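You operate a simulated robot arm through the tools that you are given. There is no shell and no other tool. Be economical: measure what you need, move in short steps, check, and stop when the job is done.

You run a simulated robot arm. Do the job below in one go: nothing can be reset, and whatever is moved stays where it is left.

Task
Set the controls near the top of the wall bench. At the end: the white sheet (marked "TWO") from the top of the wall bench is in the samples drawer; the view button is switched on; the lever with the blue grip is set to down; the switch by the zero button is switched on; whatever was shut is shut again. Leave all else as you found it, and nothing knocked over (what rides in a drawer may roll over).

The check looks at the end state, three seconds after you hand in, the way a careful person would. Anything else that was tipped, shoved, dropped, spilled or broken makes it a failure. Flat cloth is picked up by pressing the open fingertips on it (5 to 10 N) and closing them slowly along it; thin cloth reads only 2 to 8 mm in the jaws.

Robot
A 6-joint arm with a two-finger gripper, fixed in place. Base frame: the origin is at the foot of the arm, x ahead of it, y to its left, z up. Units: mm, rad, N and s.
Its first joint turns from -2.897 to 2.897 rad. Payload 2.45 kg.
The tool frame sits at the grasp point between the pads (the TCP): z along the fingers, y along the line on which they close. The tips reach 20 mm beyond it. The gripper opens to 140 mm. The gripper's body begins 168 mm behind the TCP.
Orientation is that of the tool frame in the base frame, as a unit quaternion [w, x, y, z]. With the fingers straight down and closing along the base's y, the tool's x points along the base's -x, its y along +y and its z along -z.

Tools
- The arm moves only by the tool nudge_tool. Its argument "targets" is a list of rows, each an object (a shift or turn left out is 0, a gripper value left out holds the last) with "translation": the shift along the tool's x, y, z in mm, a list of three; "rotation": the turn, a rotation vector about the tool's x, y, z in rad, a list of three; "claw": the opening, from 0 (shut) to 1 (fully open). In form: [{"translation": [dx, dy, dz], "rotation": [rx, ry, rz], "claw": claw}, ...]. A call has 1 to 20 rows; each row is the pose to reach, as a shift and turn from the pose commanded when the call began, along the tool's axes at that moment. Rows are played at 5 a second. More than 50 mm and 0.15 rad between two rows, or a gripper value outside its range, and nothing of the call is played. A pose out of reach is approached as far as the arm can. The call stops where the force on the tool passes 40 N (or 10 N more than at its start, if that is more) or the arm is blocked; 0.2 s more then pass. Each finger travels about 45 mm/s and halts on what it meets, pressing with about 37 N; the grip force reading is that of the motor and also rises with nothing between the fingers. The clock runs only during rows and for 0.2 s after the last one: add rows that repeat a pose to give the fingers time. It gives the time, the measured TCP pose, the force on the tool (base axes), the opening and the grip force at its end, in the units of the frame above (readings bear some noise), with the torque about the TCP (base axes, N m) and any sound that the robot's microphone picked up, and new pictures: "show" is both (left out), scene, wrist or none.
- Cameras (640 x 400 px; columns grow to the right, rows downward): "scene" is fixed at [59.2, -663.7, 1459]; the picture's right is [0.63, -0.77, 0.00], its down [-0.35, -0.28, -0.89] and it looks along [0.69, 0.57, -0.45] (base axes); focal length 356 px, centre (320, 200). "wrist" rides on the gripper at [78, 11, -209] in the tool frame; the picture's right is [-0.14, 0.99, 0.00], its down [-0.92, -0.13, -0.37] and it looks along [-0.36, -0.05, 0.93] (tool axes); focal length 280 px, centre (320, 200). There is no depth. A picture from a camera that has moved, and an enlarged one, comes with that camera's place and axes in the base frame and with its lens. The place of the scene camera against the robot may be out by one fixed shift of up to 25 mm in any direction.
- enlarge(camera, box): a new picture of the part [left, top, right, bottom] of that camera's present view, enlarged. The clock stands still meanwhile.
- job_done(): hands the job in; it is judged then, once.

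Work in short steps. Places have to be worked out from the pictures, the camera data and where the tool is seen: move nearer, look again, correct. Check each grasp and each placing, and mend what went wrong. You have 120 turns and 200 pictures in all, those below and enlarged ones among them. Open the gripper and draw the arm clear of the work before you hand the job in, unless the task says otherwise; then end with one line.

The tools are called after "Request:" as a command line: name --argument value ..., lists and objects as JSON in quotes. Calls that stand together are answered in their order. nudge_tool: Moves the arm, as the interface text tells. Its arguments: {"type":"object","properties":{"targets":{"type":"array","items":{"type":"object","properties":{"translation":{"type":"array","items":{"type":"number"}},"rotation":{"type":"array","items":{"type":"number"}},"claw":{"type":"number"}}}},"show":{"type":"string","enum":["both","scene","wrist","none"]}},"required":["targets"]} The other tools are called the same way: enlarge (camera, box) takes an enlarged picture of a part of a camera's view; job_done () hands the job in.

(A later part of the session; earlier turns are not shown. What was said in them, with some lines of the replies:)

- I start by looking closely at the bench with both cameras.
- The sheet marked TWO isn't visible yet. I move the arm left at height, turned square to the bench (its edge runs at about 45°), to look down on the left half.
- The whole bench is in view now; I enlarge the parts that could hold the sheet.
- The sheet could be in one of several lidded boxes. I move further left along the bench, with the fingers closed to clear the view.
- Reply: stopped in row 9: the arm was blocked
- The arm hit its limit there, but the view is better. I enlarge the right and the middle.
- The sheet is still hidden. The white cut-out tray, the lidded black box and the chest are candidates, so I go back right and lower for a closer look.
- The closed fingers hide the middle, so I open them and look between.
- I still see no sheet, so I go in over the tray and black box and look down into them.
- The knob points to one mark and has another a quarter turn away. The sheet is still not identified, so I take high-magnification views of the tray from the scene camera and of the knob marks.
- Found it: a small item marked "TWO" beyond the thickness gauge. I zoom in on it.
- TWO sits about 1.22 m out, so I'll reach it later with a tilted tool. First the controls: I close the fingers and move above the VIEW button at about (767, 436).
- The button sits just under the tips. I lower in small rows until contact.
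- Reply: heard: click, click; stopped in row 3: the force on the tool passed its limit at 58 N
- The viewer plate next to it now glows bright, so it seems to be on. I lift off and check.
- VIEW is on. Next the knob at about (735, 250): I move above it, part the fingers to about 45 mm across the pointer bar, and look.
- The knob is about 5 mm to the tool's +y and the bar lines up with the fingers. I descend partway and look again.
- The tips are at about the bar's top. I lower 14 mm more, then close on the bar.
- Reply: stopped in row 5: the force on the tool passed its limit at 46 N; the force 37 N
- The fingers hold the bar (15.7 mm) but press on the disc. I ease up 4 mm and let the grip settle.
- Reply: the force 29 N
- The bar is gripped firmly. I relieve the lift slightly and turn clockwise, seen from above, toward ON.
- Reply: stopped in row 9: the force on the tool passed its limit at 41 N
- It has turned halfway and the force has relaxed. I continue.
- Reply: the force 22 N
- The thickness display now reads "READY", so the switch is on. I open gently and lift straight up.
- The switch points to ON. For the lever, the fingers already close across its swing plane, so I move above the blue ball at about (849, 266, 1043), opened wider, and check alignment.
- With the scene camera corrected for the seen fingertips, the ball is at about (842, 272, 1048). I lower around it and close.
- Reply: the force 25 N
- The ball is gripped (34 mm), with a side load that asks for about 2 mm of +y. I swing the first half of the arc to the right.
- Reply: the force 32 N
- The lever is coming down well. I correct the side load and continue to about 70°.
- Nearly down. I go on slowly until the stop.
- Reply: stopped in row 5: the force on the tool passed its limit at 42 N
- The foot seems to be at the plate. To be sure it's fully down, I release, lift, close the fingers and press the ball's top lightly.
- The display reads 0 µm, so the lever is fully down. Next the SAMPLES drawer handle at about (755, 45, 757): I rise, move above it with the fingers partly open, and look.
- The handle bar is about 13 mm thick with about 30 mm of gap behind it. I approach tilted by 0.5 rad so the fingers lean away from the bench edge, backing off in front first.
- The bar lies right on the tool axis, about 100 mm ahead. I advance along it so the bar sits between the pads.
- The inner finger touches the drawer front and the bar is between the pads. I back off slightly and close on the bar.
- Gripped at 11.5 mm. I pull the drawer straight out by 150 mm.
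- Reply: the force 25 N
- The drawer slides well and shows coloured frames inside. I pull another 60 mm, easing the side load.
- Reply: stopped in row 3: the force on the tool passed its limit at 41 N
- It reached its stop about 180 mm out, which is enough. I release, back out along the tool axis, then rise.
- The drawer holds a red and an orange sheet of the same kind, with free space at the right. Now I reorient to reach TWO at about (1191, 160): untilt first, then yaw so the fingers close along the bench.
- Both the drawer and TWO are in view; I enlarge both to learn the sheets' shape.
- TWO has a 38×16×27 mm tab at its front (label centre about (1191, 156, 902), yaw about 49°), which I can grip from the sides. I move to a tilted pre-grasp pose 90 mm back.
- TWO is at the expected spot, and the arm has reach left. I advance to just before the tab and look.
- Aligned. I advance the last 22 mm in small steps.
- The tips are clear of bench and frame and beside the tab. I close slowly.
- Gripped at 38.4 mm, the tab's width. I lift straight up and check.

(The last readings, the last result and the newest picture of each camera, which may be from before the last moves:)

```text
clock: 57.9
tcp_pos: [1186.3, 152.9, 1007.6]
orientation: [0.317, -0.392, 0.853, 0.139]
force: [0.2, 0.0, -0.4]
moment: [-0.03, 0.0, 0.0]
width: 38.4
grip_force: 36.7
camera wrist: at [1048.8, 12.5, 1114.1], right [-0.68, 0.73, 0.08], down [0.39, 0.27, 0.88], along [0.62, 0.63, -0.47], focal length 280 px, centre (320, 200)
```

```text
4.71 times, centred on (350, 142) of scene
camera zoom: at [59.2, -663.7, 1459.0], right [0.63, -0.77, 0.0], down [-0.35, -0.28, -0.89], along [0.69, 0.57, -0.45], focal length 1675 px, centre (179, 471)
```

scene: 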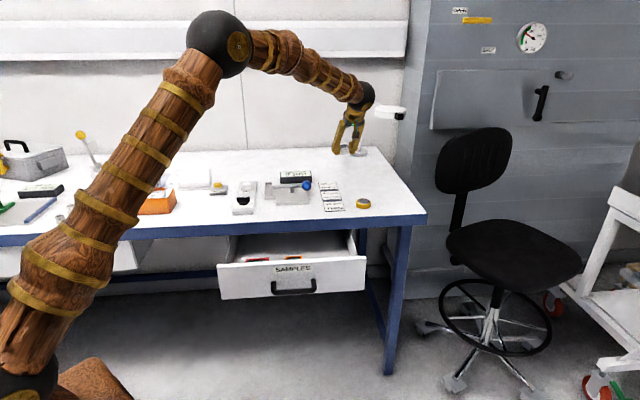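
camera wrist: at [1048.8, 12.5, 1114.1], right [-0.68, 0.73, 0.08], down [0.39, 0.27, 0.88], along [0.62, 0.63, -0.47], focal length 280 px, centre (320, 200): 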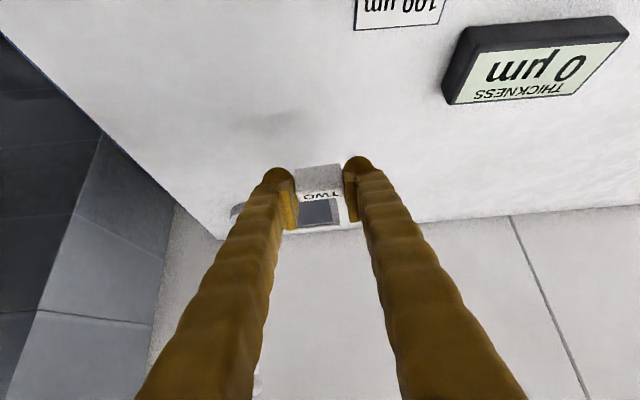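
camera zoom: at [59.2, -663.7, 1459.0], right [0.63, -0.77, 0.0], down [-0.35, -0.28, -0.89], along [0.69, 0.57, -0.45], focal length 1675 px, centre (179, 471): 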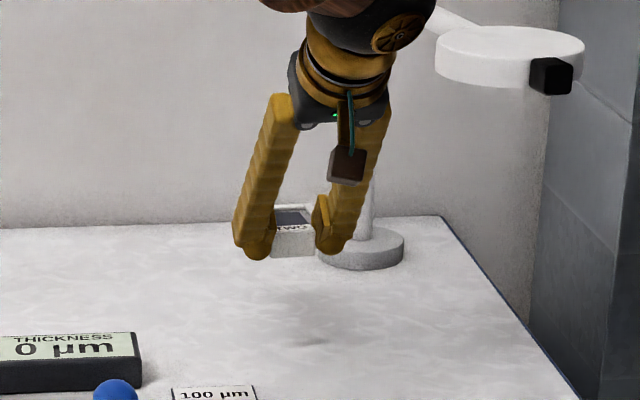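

TWO is held level and steady. To set it flat in the drawer's free right part, I'll lay it with its long axis along the drawer (tool azimuth −45°), so the tilted gripper clears the front panel and the bench. I swing back and turn about the vertical at height.

Request:
nudge_tool --targets '[{"translation": [15, 9, -18], "rotation": [0.081, 0.001, 0.095]}, {"translation": [30, 18, -36], "rotation": [0.163, 0.003, 0.191]}, {"translation": [45, 27, -55], "rotation": [0.244, 0.004, 0.286]}, {"translation": [60, 35, -73], "rotation": [0.325, 0.006, 0.381]}, {"translation": [75, 44, -91], "rotation": [0.406, 0.007, 0.477]}, {"translation": [90, 53, -109], "rotation": [0.488, 0.008, 0.572]}, {"translation": [106, 62, -128], "rotation": [0.569, 0.01, 0.667]}, {"translation": [121, 71, -146], "rotation": [0.65, 0.011, 0.762]}, {"translation": [136, 80, -164], "rotation": [0.731, 0.012, 0.858]}, {"translation": [151, 88, -182], "rotation": [0.813, 0.014, 0.953]}, {"translation": [166, 97, -200], "rotation": [0.894, 0.015, 1.048]}, {"translation": [181, 106, -219], "rotation": [0.975, 0.017, 1.144]}, {"translation": [196, 115, -237], "rotation": [1.057, 0.018, 1.239]}, {"translation": [196, 115, -237], "rotation": [1.057, 0.018, 1.239]}]'

```text
clock: 60.9
tcp_pos: [900.5, -0.2, 1059.5]
orientation: [0.318, 0.352, 0.87, -0.134]
force: [0.1, 0.3, -0.4]
moment: [0.02, -0.01, 0.01]
width: 38.4
grip_force: 37.1
camera wrist: at [768.2, 144.5, 1166.6], right [0.77, 0.64, 0.08], down [0.25, -0.41, 0.88], along [0.59, -0.65, -0.47], focal length 280 px, centre (320, 200)
```

scene: 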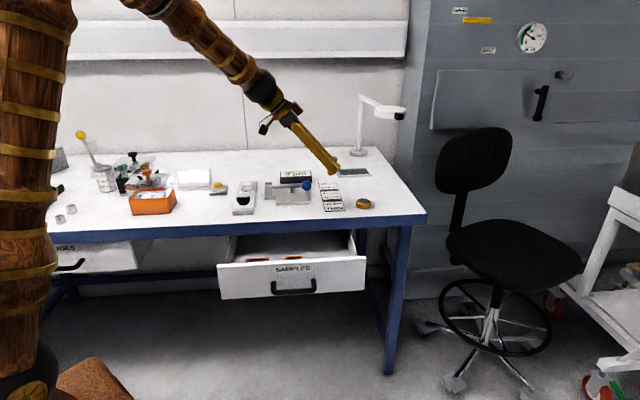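
wrist: 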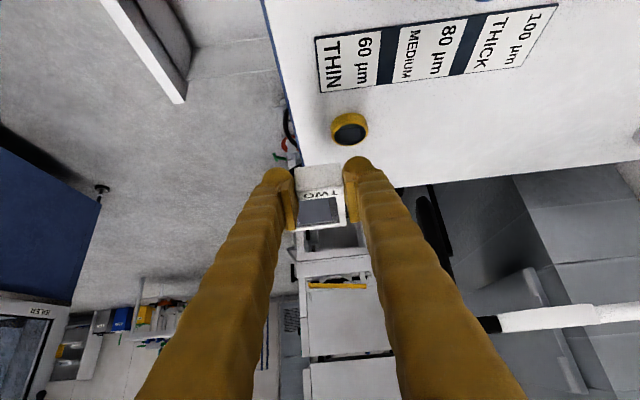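

The gripper points along the drawer with the sheet level. I move over the free part of the drawer, staying above bench height, and look.

Request:
nudge_tool --targets '[{"translation": [21, -19, 6]}, {"translation": [42, -38, 13]}, {"translation": [63, -58, 19]}, {"translation": [84, -77, 26]}, {"translation": [105, -96, 32]}, {"translation": [125.5, -115, 38.5]}, {"translation": [125.5, -115, 38.5]}]'

Request:
enlarge --camera "scene" --box '[210, 160, 390, 310]'

```text
clock: 62.5
tcp_pos: [771.0, -34.5, 950.6]
orientation: [0.318, 0.352, 0.87, -0.134]
force: [-0.3, 0.1, -0.2]
moment: [0.01, 0.03, -0.01]
width: 38.5
grip_force: 36.9
camera wrist: at [638.7, 108.5, 1057.8], right [0.77, 0.64, 0.08], down [0.25, -0.41, 0.88], along [0.59, -0.65, -0.47], focal length 280 px, centre (320, 200)
```

scene: 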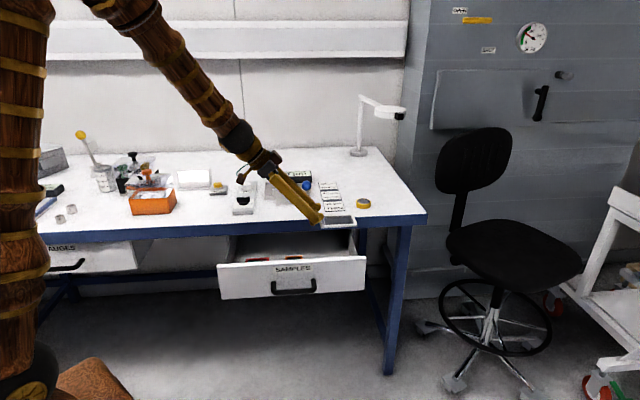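
wrist: 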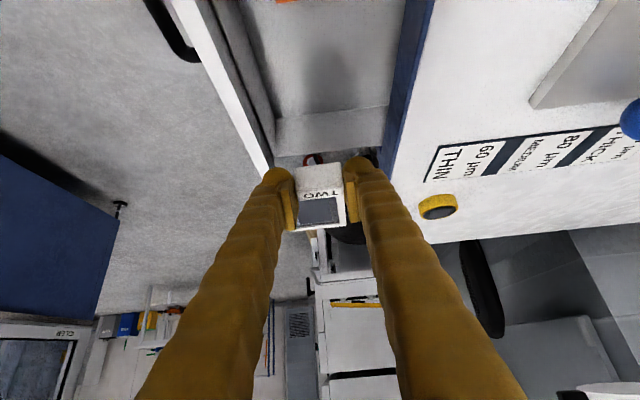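

```text
2.67 times, centred on (300, 235) of scene
camera zoom: at [59.2, -663.7, 1459.0], right [0.63, -0.77, 0.0], down [-0.35, -0.28, -0.89], along [0.69, 0.57, -0.45], focal length 949 px, centre (373, 107)
```

zoom: 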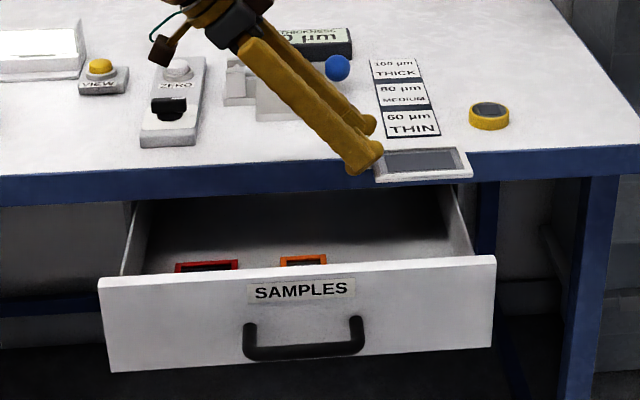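

Drawer walls check out: right wall at u≈−701, sheet end at about −684 after a 5 mm shift. I lower most of the way into the drawer.

Request:
nudge_tool --targets '[{"translation": [20, 0.2, 16]}, {"translation": [36, 0.5, 35]}, {"translation": [52, 0.7, 54]}, {"translation": [68.6, 0.9, 73]}, {"translation": [84.8, 1.1, 92.1]}, {"translation": [101, 1.3, 111]}, {"translation": [101, 1.3, 111]}]'

Request:
enlarge --camera "scene" --box '[210, 160, 390, 310]'

```text
clock: 64.1
tcp_pos: [766.2, -30.8, 801.7]
orientation: [0.318, 0.352, 0.87, -0.134]
force: [0.2, -0.5, -1.7]
moment: [0.05, 0.02, 0.03]
width: 38.5
grip_force: 37.3
camera wrist: at [634.4, 113.4, 908.6], right [0.77, 0.64, 0.08], down [0.25, -0.41, 0.88], along [0.59, -0.65, -0.47], focal length 280 px, centre (320, 200)
```

scene: 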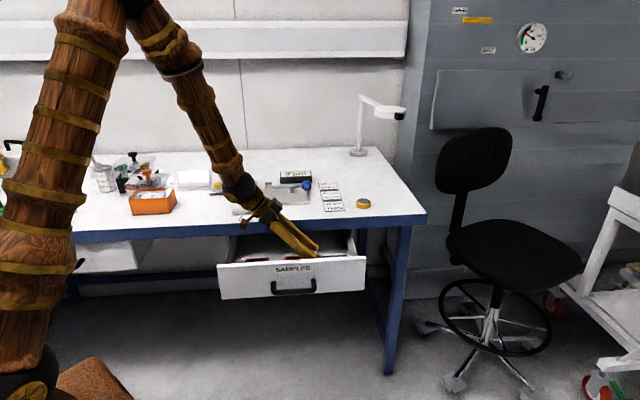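
wrist: 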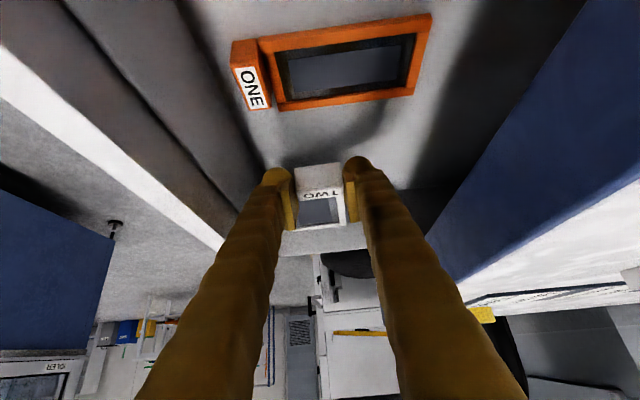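

```text
2.67 times, centred on (300, 235) of scene
camera zoom: at [59.2, -663.7, 1459.0], right [0.63, -0.77, 0.0], down [-0.35, -0.28, -0.89], along [0.69, 0.57, -0.45], focal length 949 px, centre (373, 107)
```

zoom: 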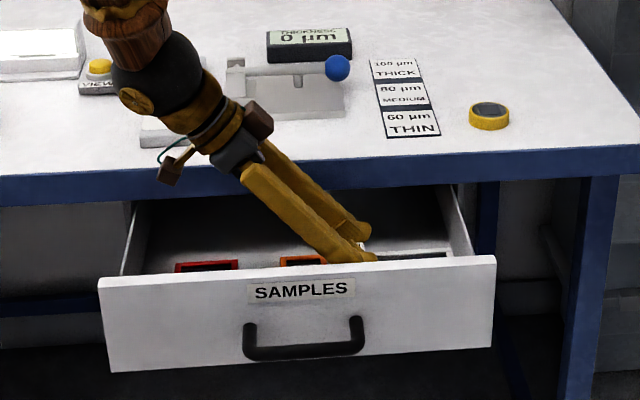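

There is clearance all around. I lower on in small steps until the sheet touches the floor.

Request:
nudge_tool --targets '[{"translation": [9.7, 0.1, 11.4]}, {"translation": [18.1, 0.3, 21.3]}, {"translation": [21.4, 0.3, 25.1]}, {"translation": [23.3, 0.3, 27.4]}, {"translation": [24.6, 0.3, 29]}, {"translation": [25.3, 0.3, 29.7]}, {"translation": [25.3, 0.3, 29.7]}]' --show "wrist"

```text
clock: 65.7
tcp_pos: [765.6, -31.9, 762.0]
orientation: [0.318, 0.352, 0.87, -0.134]
force: [-0.7, 0.6, -1.5]
moment: [0.06, 0.02, 0.02]
width: 38.6
grip_force: 36.7
camera wrist: at [633.4, 113.1, 868.5], right [0.77, 0.64, 0.08], down [0.25, -0.41, 0.88], along [0.59, -0.65, -0.47], focal length 280 px, centre (320, 200)
```

wrist: 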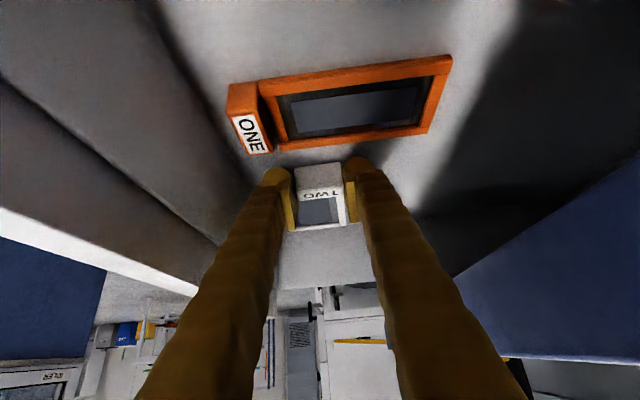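

No contact yet. I continue in 1.5–2 mm steps.

Request:
nudge_tool --targets '[{"translation": [1.3, 0, 1.5]}, {"translation": [2.6, 0, 3]}, {"translation": [3.9, 0, 4.6]}, {"translation": [5.2, 0.1, 6.1]}, {"translation": [5.2, 0.1, 6.1]}]' --show "wrist"

Request:
enlarge --camera "wrist" --box '[210, 80, 470, 300]'

```text
clock: 67.0
tcp_pos: [767.9, -30.9, 754.6]
orientation: [0.32, 0.353, 0.869, -0.134]
force: [-0.4, -0.2, 3.1]
moment: [0.08, 0.0, -0.03]
width: 38.5
grip_force: 37.0
stopped in row 5: the force on the tool passed its limit at 41 N (the readings are from after the stop); the commanded pose is now the measured one
camera wrist: at [635.2, 113.4, 860.8], right [0.77, 0.64, 0.08], down [0.24, -0.41, 0.88], along [0.59, -0.65, -0.47], focal length 280 px, centre (320, 200)
```

wrist: 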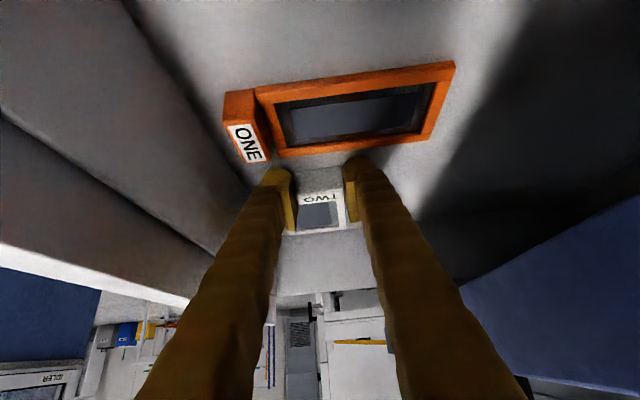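

```text
1.82 times, centred on (340, 190) of wrist
camera zoom: at [635.2, 113.4, 860.8], right [0.77, 0.64, 0.08], down [0.24, -0.41, 0.88], along [0.59, -0.65, -0.47], focal length 510 px, centre (284, 218)
```

zoom: 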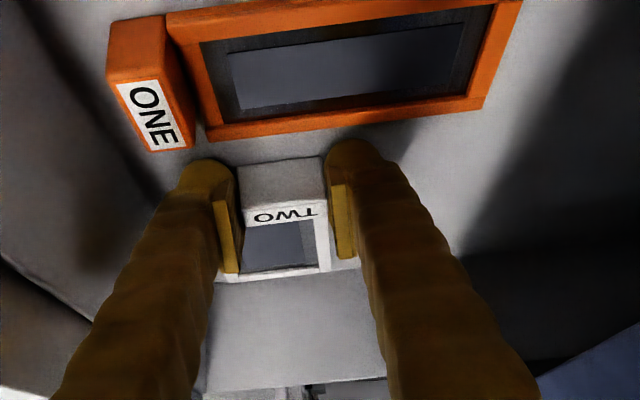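

The sheet rests on the floor. I open just enough and lift straight up.

Request:
nudge_tool --targets '[{"translation": [0, 0, 0], "claw": 0.3}, {"translation": [0, 0, 0], "claw": 0.34}, {"translation": [0, 0, 0]}, {"translation": [-3.3, 0, -3.8]}, {"translation": [-9.7, 0, -11.4]}, {"translation": [-19.5, -0.3, -22.8]}, {"translation": [-39, -0.5, -45.7]}, {"translation": [-65, -0.9, -76.2]}, {"translation": [-91, -1.3, -106.7]}, {"translation": [-117, -1.6, -137]}, {"translation": [-143, -2, -167.6]}, {"translation": [-169, -2.4, -198]}]'

Request:
enlarge --camera "scene" --box '[210, 160, 390, 310]'

```text
clock: 69.6
tcp_pos: [763.8, -31.7, 1013.1]
orientation: [0.32, 0.351, 0.87, -0.134]
force: [-0.6, 0.3, -0.1]
moment: [0.0, 0.01, 0.02]
width: 47.7
grip_force: 0.1
camera wrist: at [632.5, 113.4, 1119.5], right [0.77, 0.64, 0.08], down [0.25, -0.41, 0.88], along [0.59, -0.65, -0.47], focal length 280 px, centre (320, 200)
```

scene: 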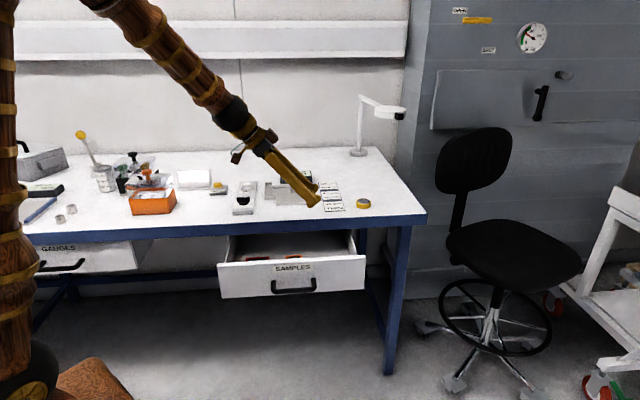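
wrist: 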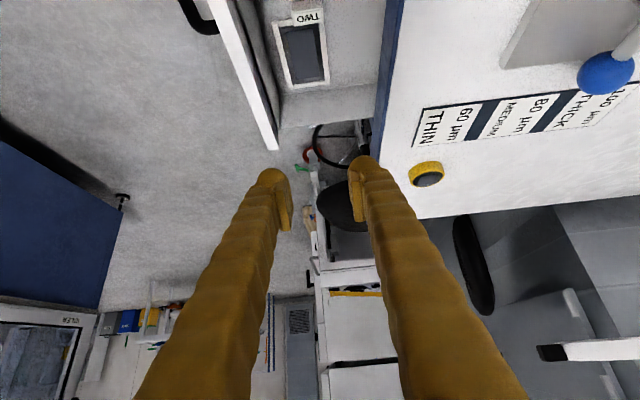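

```text
2.67 times, centred on (300, 235) of scene
camera zoom: at [59.2, -663.7, 1459.0], right [0.63, -0.77, 0.0], down [-0.35, -0.28, -0.89], along [0.69, 0.57, -0.45], focal length 949 px, centre (373, 107)
```

zoom: 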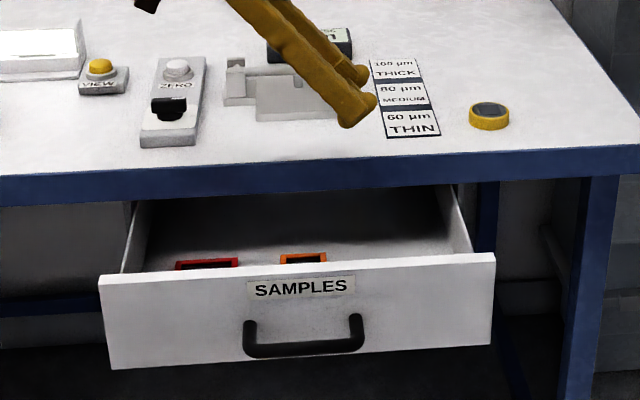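

TWO lies flat in the SAMPLES drawer. To close it, I return to the handle pose: untilt first, moving out in front of the drawer.

Request:
nudge_tool --targets '[{"translation": [10, -33, -5], "rotation": [0, 0.117, 0]}, {"translation": [20, -65, -10], "rotation": [0, 0.233, 0]}, {"translation": [30, -98, -15], "rotation": [0, 0.35, 0]}, {"translation": [40, -131, -21], "rotation": [0, 0.467, 0]}, {"translation": [50, -163, -26], "rotation": [0, 0.583, 0]}, {"translation": [59.6, -196, -31], "rotation": [0, 0.705, 0], "claw": 0.25}, {"translation": [59.6, -196, -31], "rotation": [0, 0.705, 0]}]' --show "wrist"

```text
clock: 71.2
tcp_pos: [580.9, -123.2, 1000.2]
orientation: [0.0, 0.377, 0.926, -0.005]
force: [-0.1, -0.6, -0.4]
moment: [0.0, 0.0, 0.0]
width: 35.2
grip_force: 0.1
camera wrist: at [532.5, -60.1, 1208.4], right [0.79, 0.61, -0.01], down [0.57, -0.73, 0.37], along [0.22, -0.3, -0.93], focal length 280 px, centre (320, 200)
```

wrist: 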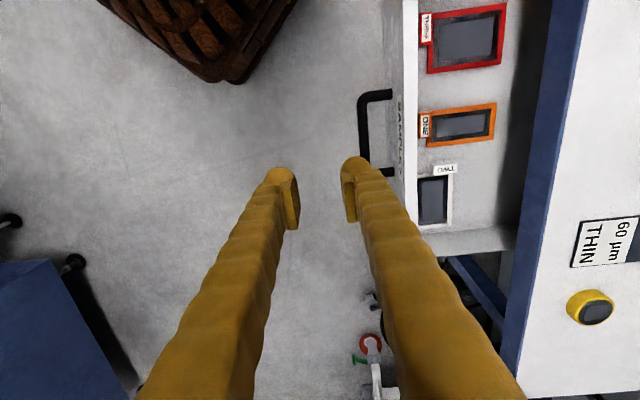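

All three sheets are visible, lying flat. I tilt to the handle approach pose again, 100 mm back from the bar.

Request:
nudge_tool --targets '[{"translation": [0, 3, 30], "rotation": [-0.1, 0, 0]}, {"translation": [1, 6, 60], "rotation": [-0.2, 0, 0]}, {"translation": [1, 10, 90], "rotation": [-0.3, 0, 0]}, {"translation": [2, 13, 120], "rotation": [-0.4, 0, 0]}, {"translation": [2, 16, 151], "rotation": [-0.5, 0, 0]}, {"translation": [2, 16, 151], "rotation": [-0.5, 0, 0]}]' --show "wrist"

```text
clock: 72.6
tcp_pos: [589.4, -114.1, 848.9]
orientation: [0.093, 0.366, 0.898, 0.225]
force: [0.2, -0.4, 0.3]
moment: [0.05, 0.01, 0.03]
width: 34.9
grip_force: 0.1
camera wrist: at [471.2, -123.9, 1038.9], right [0.71, 0.53, 0.47], down [0.46, -0.85, 0.27], along [0.54, 0.03, -0.84], focal length 280 px, centre (320, 200)
```

wrist: 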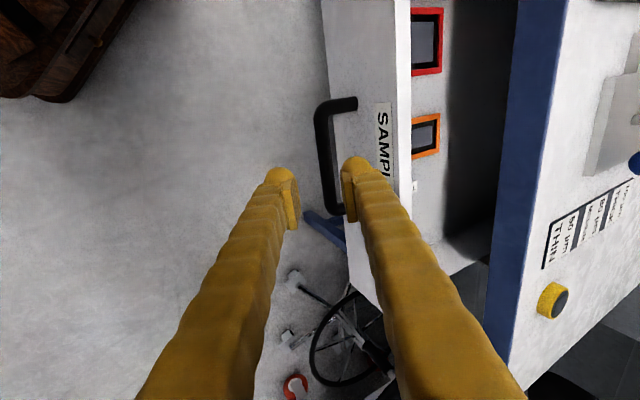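

The bar is about 6 mm to the tool's +y. I advance with that correction and close on it.

Request:
nudge_tool --targets '[{"translation": [0, 5, 30]}, {"translation": [0, 6, 60]}, {"translation": [0, 6, 80]}, {"translation": [0, 6, 90]}, {"translation": [0, 6, 94]}, {"translation": [0, 6, 94], "claw": 0.03}, {"translation": [0, 6, 94]}, {"translation": [0, 6, 94]}, {"translation": [0, 6, 94]}]' --show "wrist"

```text
clock: 74.6
tcp_pos: [626.8, -78.3, 769.8]
orientation: [0.092, 0.365, 0.899, 0.226]
force: [1.0, -0.3, -1.7]
moment: [0.33, 0.32, -0.85]
width: 14.7
grip_force: 41.0
camera wrist: at [507.7, -87.9, 958.3], right [0.71, 0.53, 0.47], down [0.46, -0.85, 0.27], along [0.54, 0.03, -0.84], focal length 280 px, centre (320, 200)
```

wrist: 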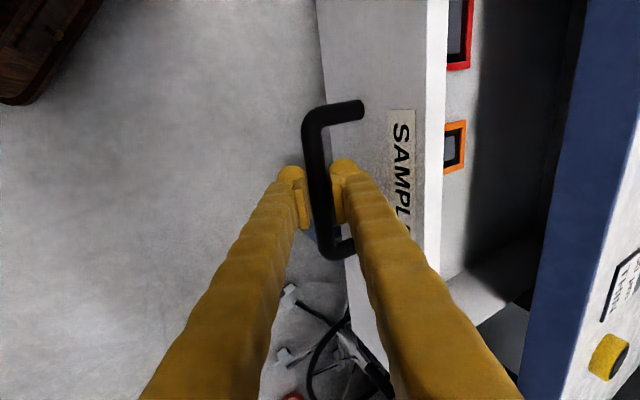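

The handle is gripped. I push the drawer in along the same line, gently.

Request:
nudge_tool --targets '[{"translation": [0, 5.3, 2.8]}, {"translation": [-0.2, 14.1, 7.6]}, {"translation": [-0.5, 26.4, 14.2]}, {"translation": [-0.8, 39.6, 21.3]}, {"translation": [-1.1, 52.9, 28.4]}, {"translation": [-1.3, 66.1, 35.5]}, {"translation": [-1.6, 79.3, 42.6]}, {"translation": [-1.9, 92.5, 49.7]}, {"translation": [-2.2, 105.7, 56.8]}, {"translation": [-2.5, 118.9, 63.9]}, {"translation": [-2.8, 132.2, 71]}, {"translation": [-3, 143.6, 77.2]}, {"translation": [-3.2, 152, 81.7]}, {"translation": [-3.2, 152, 81.7]}]'

```text
clock: 77.6
tcp_pos: [749.2, 43.0, 767.3]
orientation: [0.093, 0.363, 0.899, 0.226]
force: [-12.9, 13.0, -12.2]
moment: [0.4, 0.45, -0.74]
width: 14.0
grip_force: 40.7
camera wrist: at [630.3, 34.1, 956.9], right [0.71, 0.53, 0.47], down [0.46, -0.85, 0.27], along [0.54, 0.03, -0.84], focal length 280 px, centre (320, 200)
```

scene: 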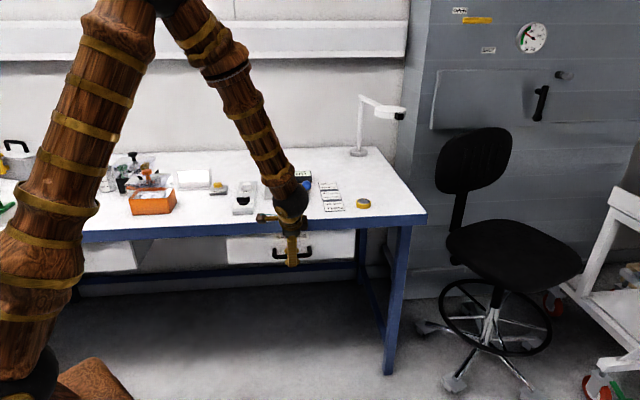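
wrist: 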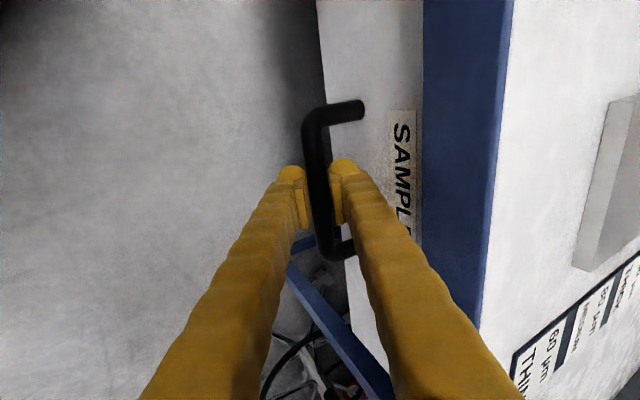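

About 8–10 mm remain. I push on slowly until it stops.

Request:
nudge_tool --targets '[{"translation": [1, 2.6, 1.4]}, {"translation": [1, 5.3, 2.8]}, {"translation": [1, 7, 3.8]}, {"translation": [1, 8.8, 4.7]}, {"translation": [1, 10.6, 5.7]}, {"translation": [1, 12.3, 6.6]}, {"translation": [1, 14, 7.6]}]' --show "wrist"

```text
clock: 78.5
tcp_pos: [753.0, 46.7, 767.9]
orientation: [0.092, 0.367, 0.898, 0.223]
force: [-0.7, -2.1, 2.3]
moment: [0.39, 0.4, -0.8]
width: 13.9
grip_force: 40.1
stopped in row 4: the force on the tool passed its limit at 45 N (the readings are from after the stop); the commanded pose is now the measured one
camera wrist: at [633.9, 38.5, 957.0], right [0.71, 0.53, 0.47], down [0.46, -0.85, 0.27], along [0.54, 0.02, -0.84], focal length 280 px, centre (320, 200)
```

wrist: 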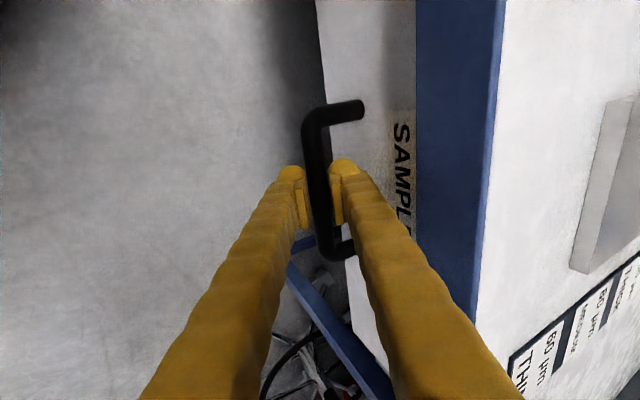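

It seems to have hit its stop. One more gentle push confirms it.

Request:
nudge_tool --targets '[{"translation": [0, 0.9, 0.5]}, {"translation": [0, 1.8, 1]}, {"translation": [0, 2.7, 1.5]}, {"translation": [0, 3.5, 1.9]}, {"translation": [0, 4.4, 2.4]}]' --show "none"

Request:
enlarge --camera "scene" --box '[200, 190, 400, 310]'

```text
clock: 79.3
tcp_pos: [753.0, 48.2, 766.8]
orientation: [0.092, 0.367, 0.899, 0.222]
force: [-0.7, -2.8, -0.3]
moment: [0.36, 0.35, -0.9]
width: 12.6
grip_force: 39.1
stopped in row 4: the force on the tool passed its limit at 44 N (the readings are from after the stop); the commanded pose is now the measured one
```

```text
3.20 times, centred on (300, 250) of scene
camera zoom: at [59.2, -663.7, 1459.0], right [0.63, -0.77, 0.0], down [-0.35, -0.28, -0.89], along [0.69, 0.57, -0.45], focal length 1139 px, centre (384, 40)
```

zoom: 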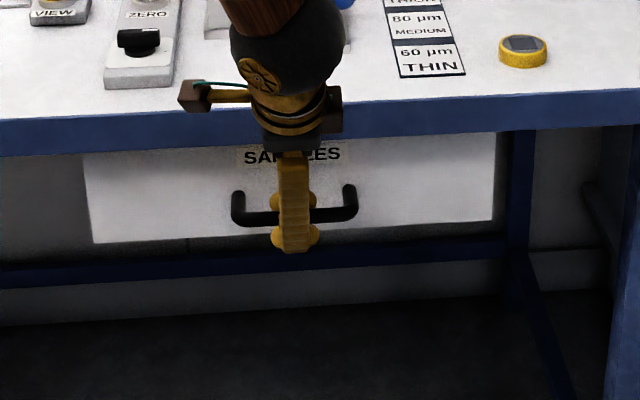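

Blocked, so it's closed. I release, back out along the tool axis, and compare with the first picture.

Request:
nudge_tool --targets '[{"translation": [0, 0, 0], "claw": 0.25}, {"translation": [0, 0, 0]}, {"translation": [0, 0, 0]}, {"translation": [0, 0, -20]}, {"translation": [0, 0, -50]}, {"translation": [0, 0, -90]}, {"translation": [0, 0, -130]}, {"translation": [0, 0, -170]}, {"translation": [0, 0, -210]}, {"translation": [0, 0, -250]}, {"translation": [0, 0, -290]}]'

Request:
enlarge --camera "scene" --box '[200, 130, 420, 268]'

```text
clock: 81.7
tcp_pos: [657.1, -47.2, 1024.0]
orientation: [0.091, 0.367, 0.898, 0.222]
force: [0.5, -0.5, 0.0]
moment: [0.02, -0.03, 0.01]
width: 35.2
grip_force: 0.0
camera wrist: at [538.5, -55.4, 1213.1], right [0.71, 0.53, 0.46], down [0.46, -0.85, 0.27], along [0.53, 0.02, -0.84], focal length 280 px, centre (320, 200)
```

scene: 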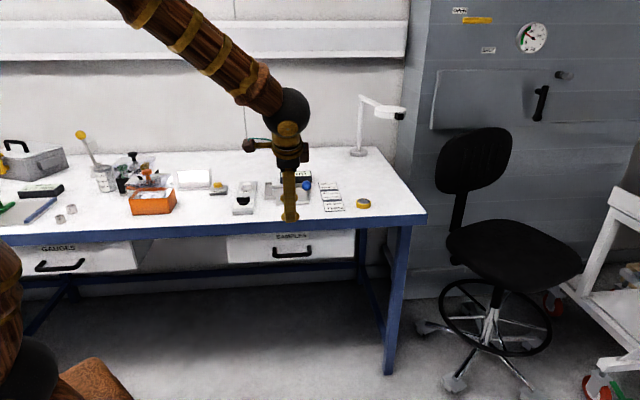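
wrist: 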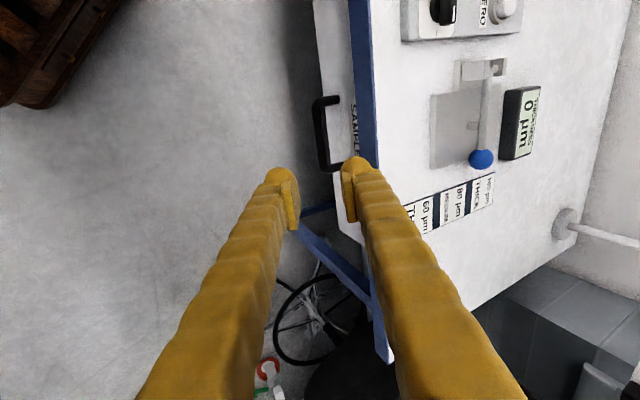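

```text
2.90 times, centred on (310, 199) of scene
camera zoom: at [59.2, -663.7, 1459.0], right [0.63, -0.77, 0.0], down [-0.35, -0.28, -0.89], along [0.69, 0.57, -0.45], focal length 1032 px, centre (349, 203)
```

zoom: 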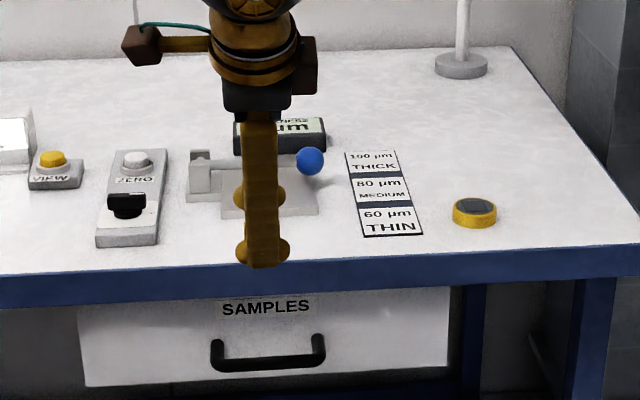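

The drawer sits exactly as at the start. I open the gripper and draw the arm up and clear.

Request:
nudge_tool --targets '[{"translation": [0, 0, -40], "claw": 1}, {"translation": [0, 0, -80]}, {"translation": [0, 0, -120]}, {"translation": [0, 0, -150]}, {"translation": [0, 0, -150]}, {"translation": [0, 0, -150]}, {"translation": [0, 0, -150]}]' --show "scene"

Request:
enlarge --camera "scene" --box '[40, 120, 420, 280]'

```text
clock: 83.3
tcp_pos: [610.6, -98.2, 1155.6]
orientation: [0.092, 0.367, 0.899, 0.222]
force: [-0.3, -0.8, 0.9]
moment: [-0.02, -0.01, 0.02]
width: 140.0
grip_force: 0.0
```

scene: 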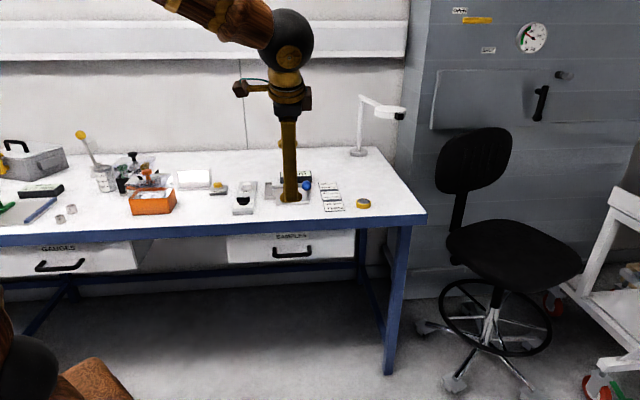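

```text
1.68 times, centred on (230, 200) of scene
camera zoom: at [59.2, -663.7, 1459.0], right [0.63, -0.77, 0.0], down [-0.35, -0.28, -0.89], along [0.69, 0.57, -0.45], focal length 600 px, centre (472, 200)
```

zoom: 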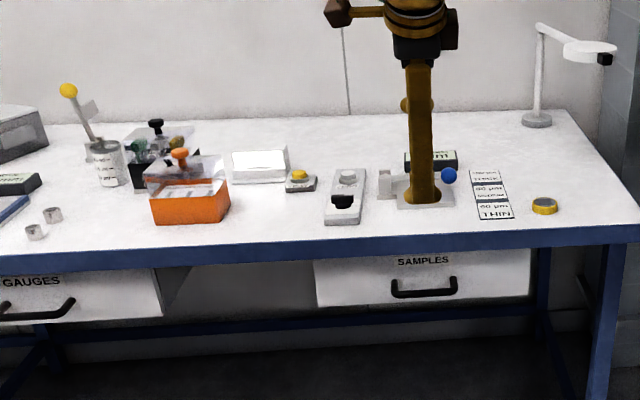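

Everything is in place: the viewer is lit, the switch is on, the lever is down, the drawer is shut with TWO inside, and nothing else was disturbed.

Request:
job_done

```text
The job is handed in.
```

The job is handed in: sheet "TWO" lies flat in the shut SAMPLES drawer, VIEW is on, the blue lever is down, the switch by ZERO is on, and the arm is clear with nothing else disturbed.
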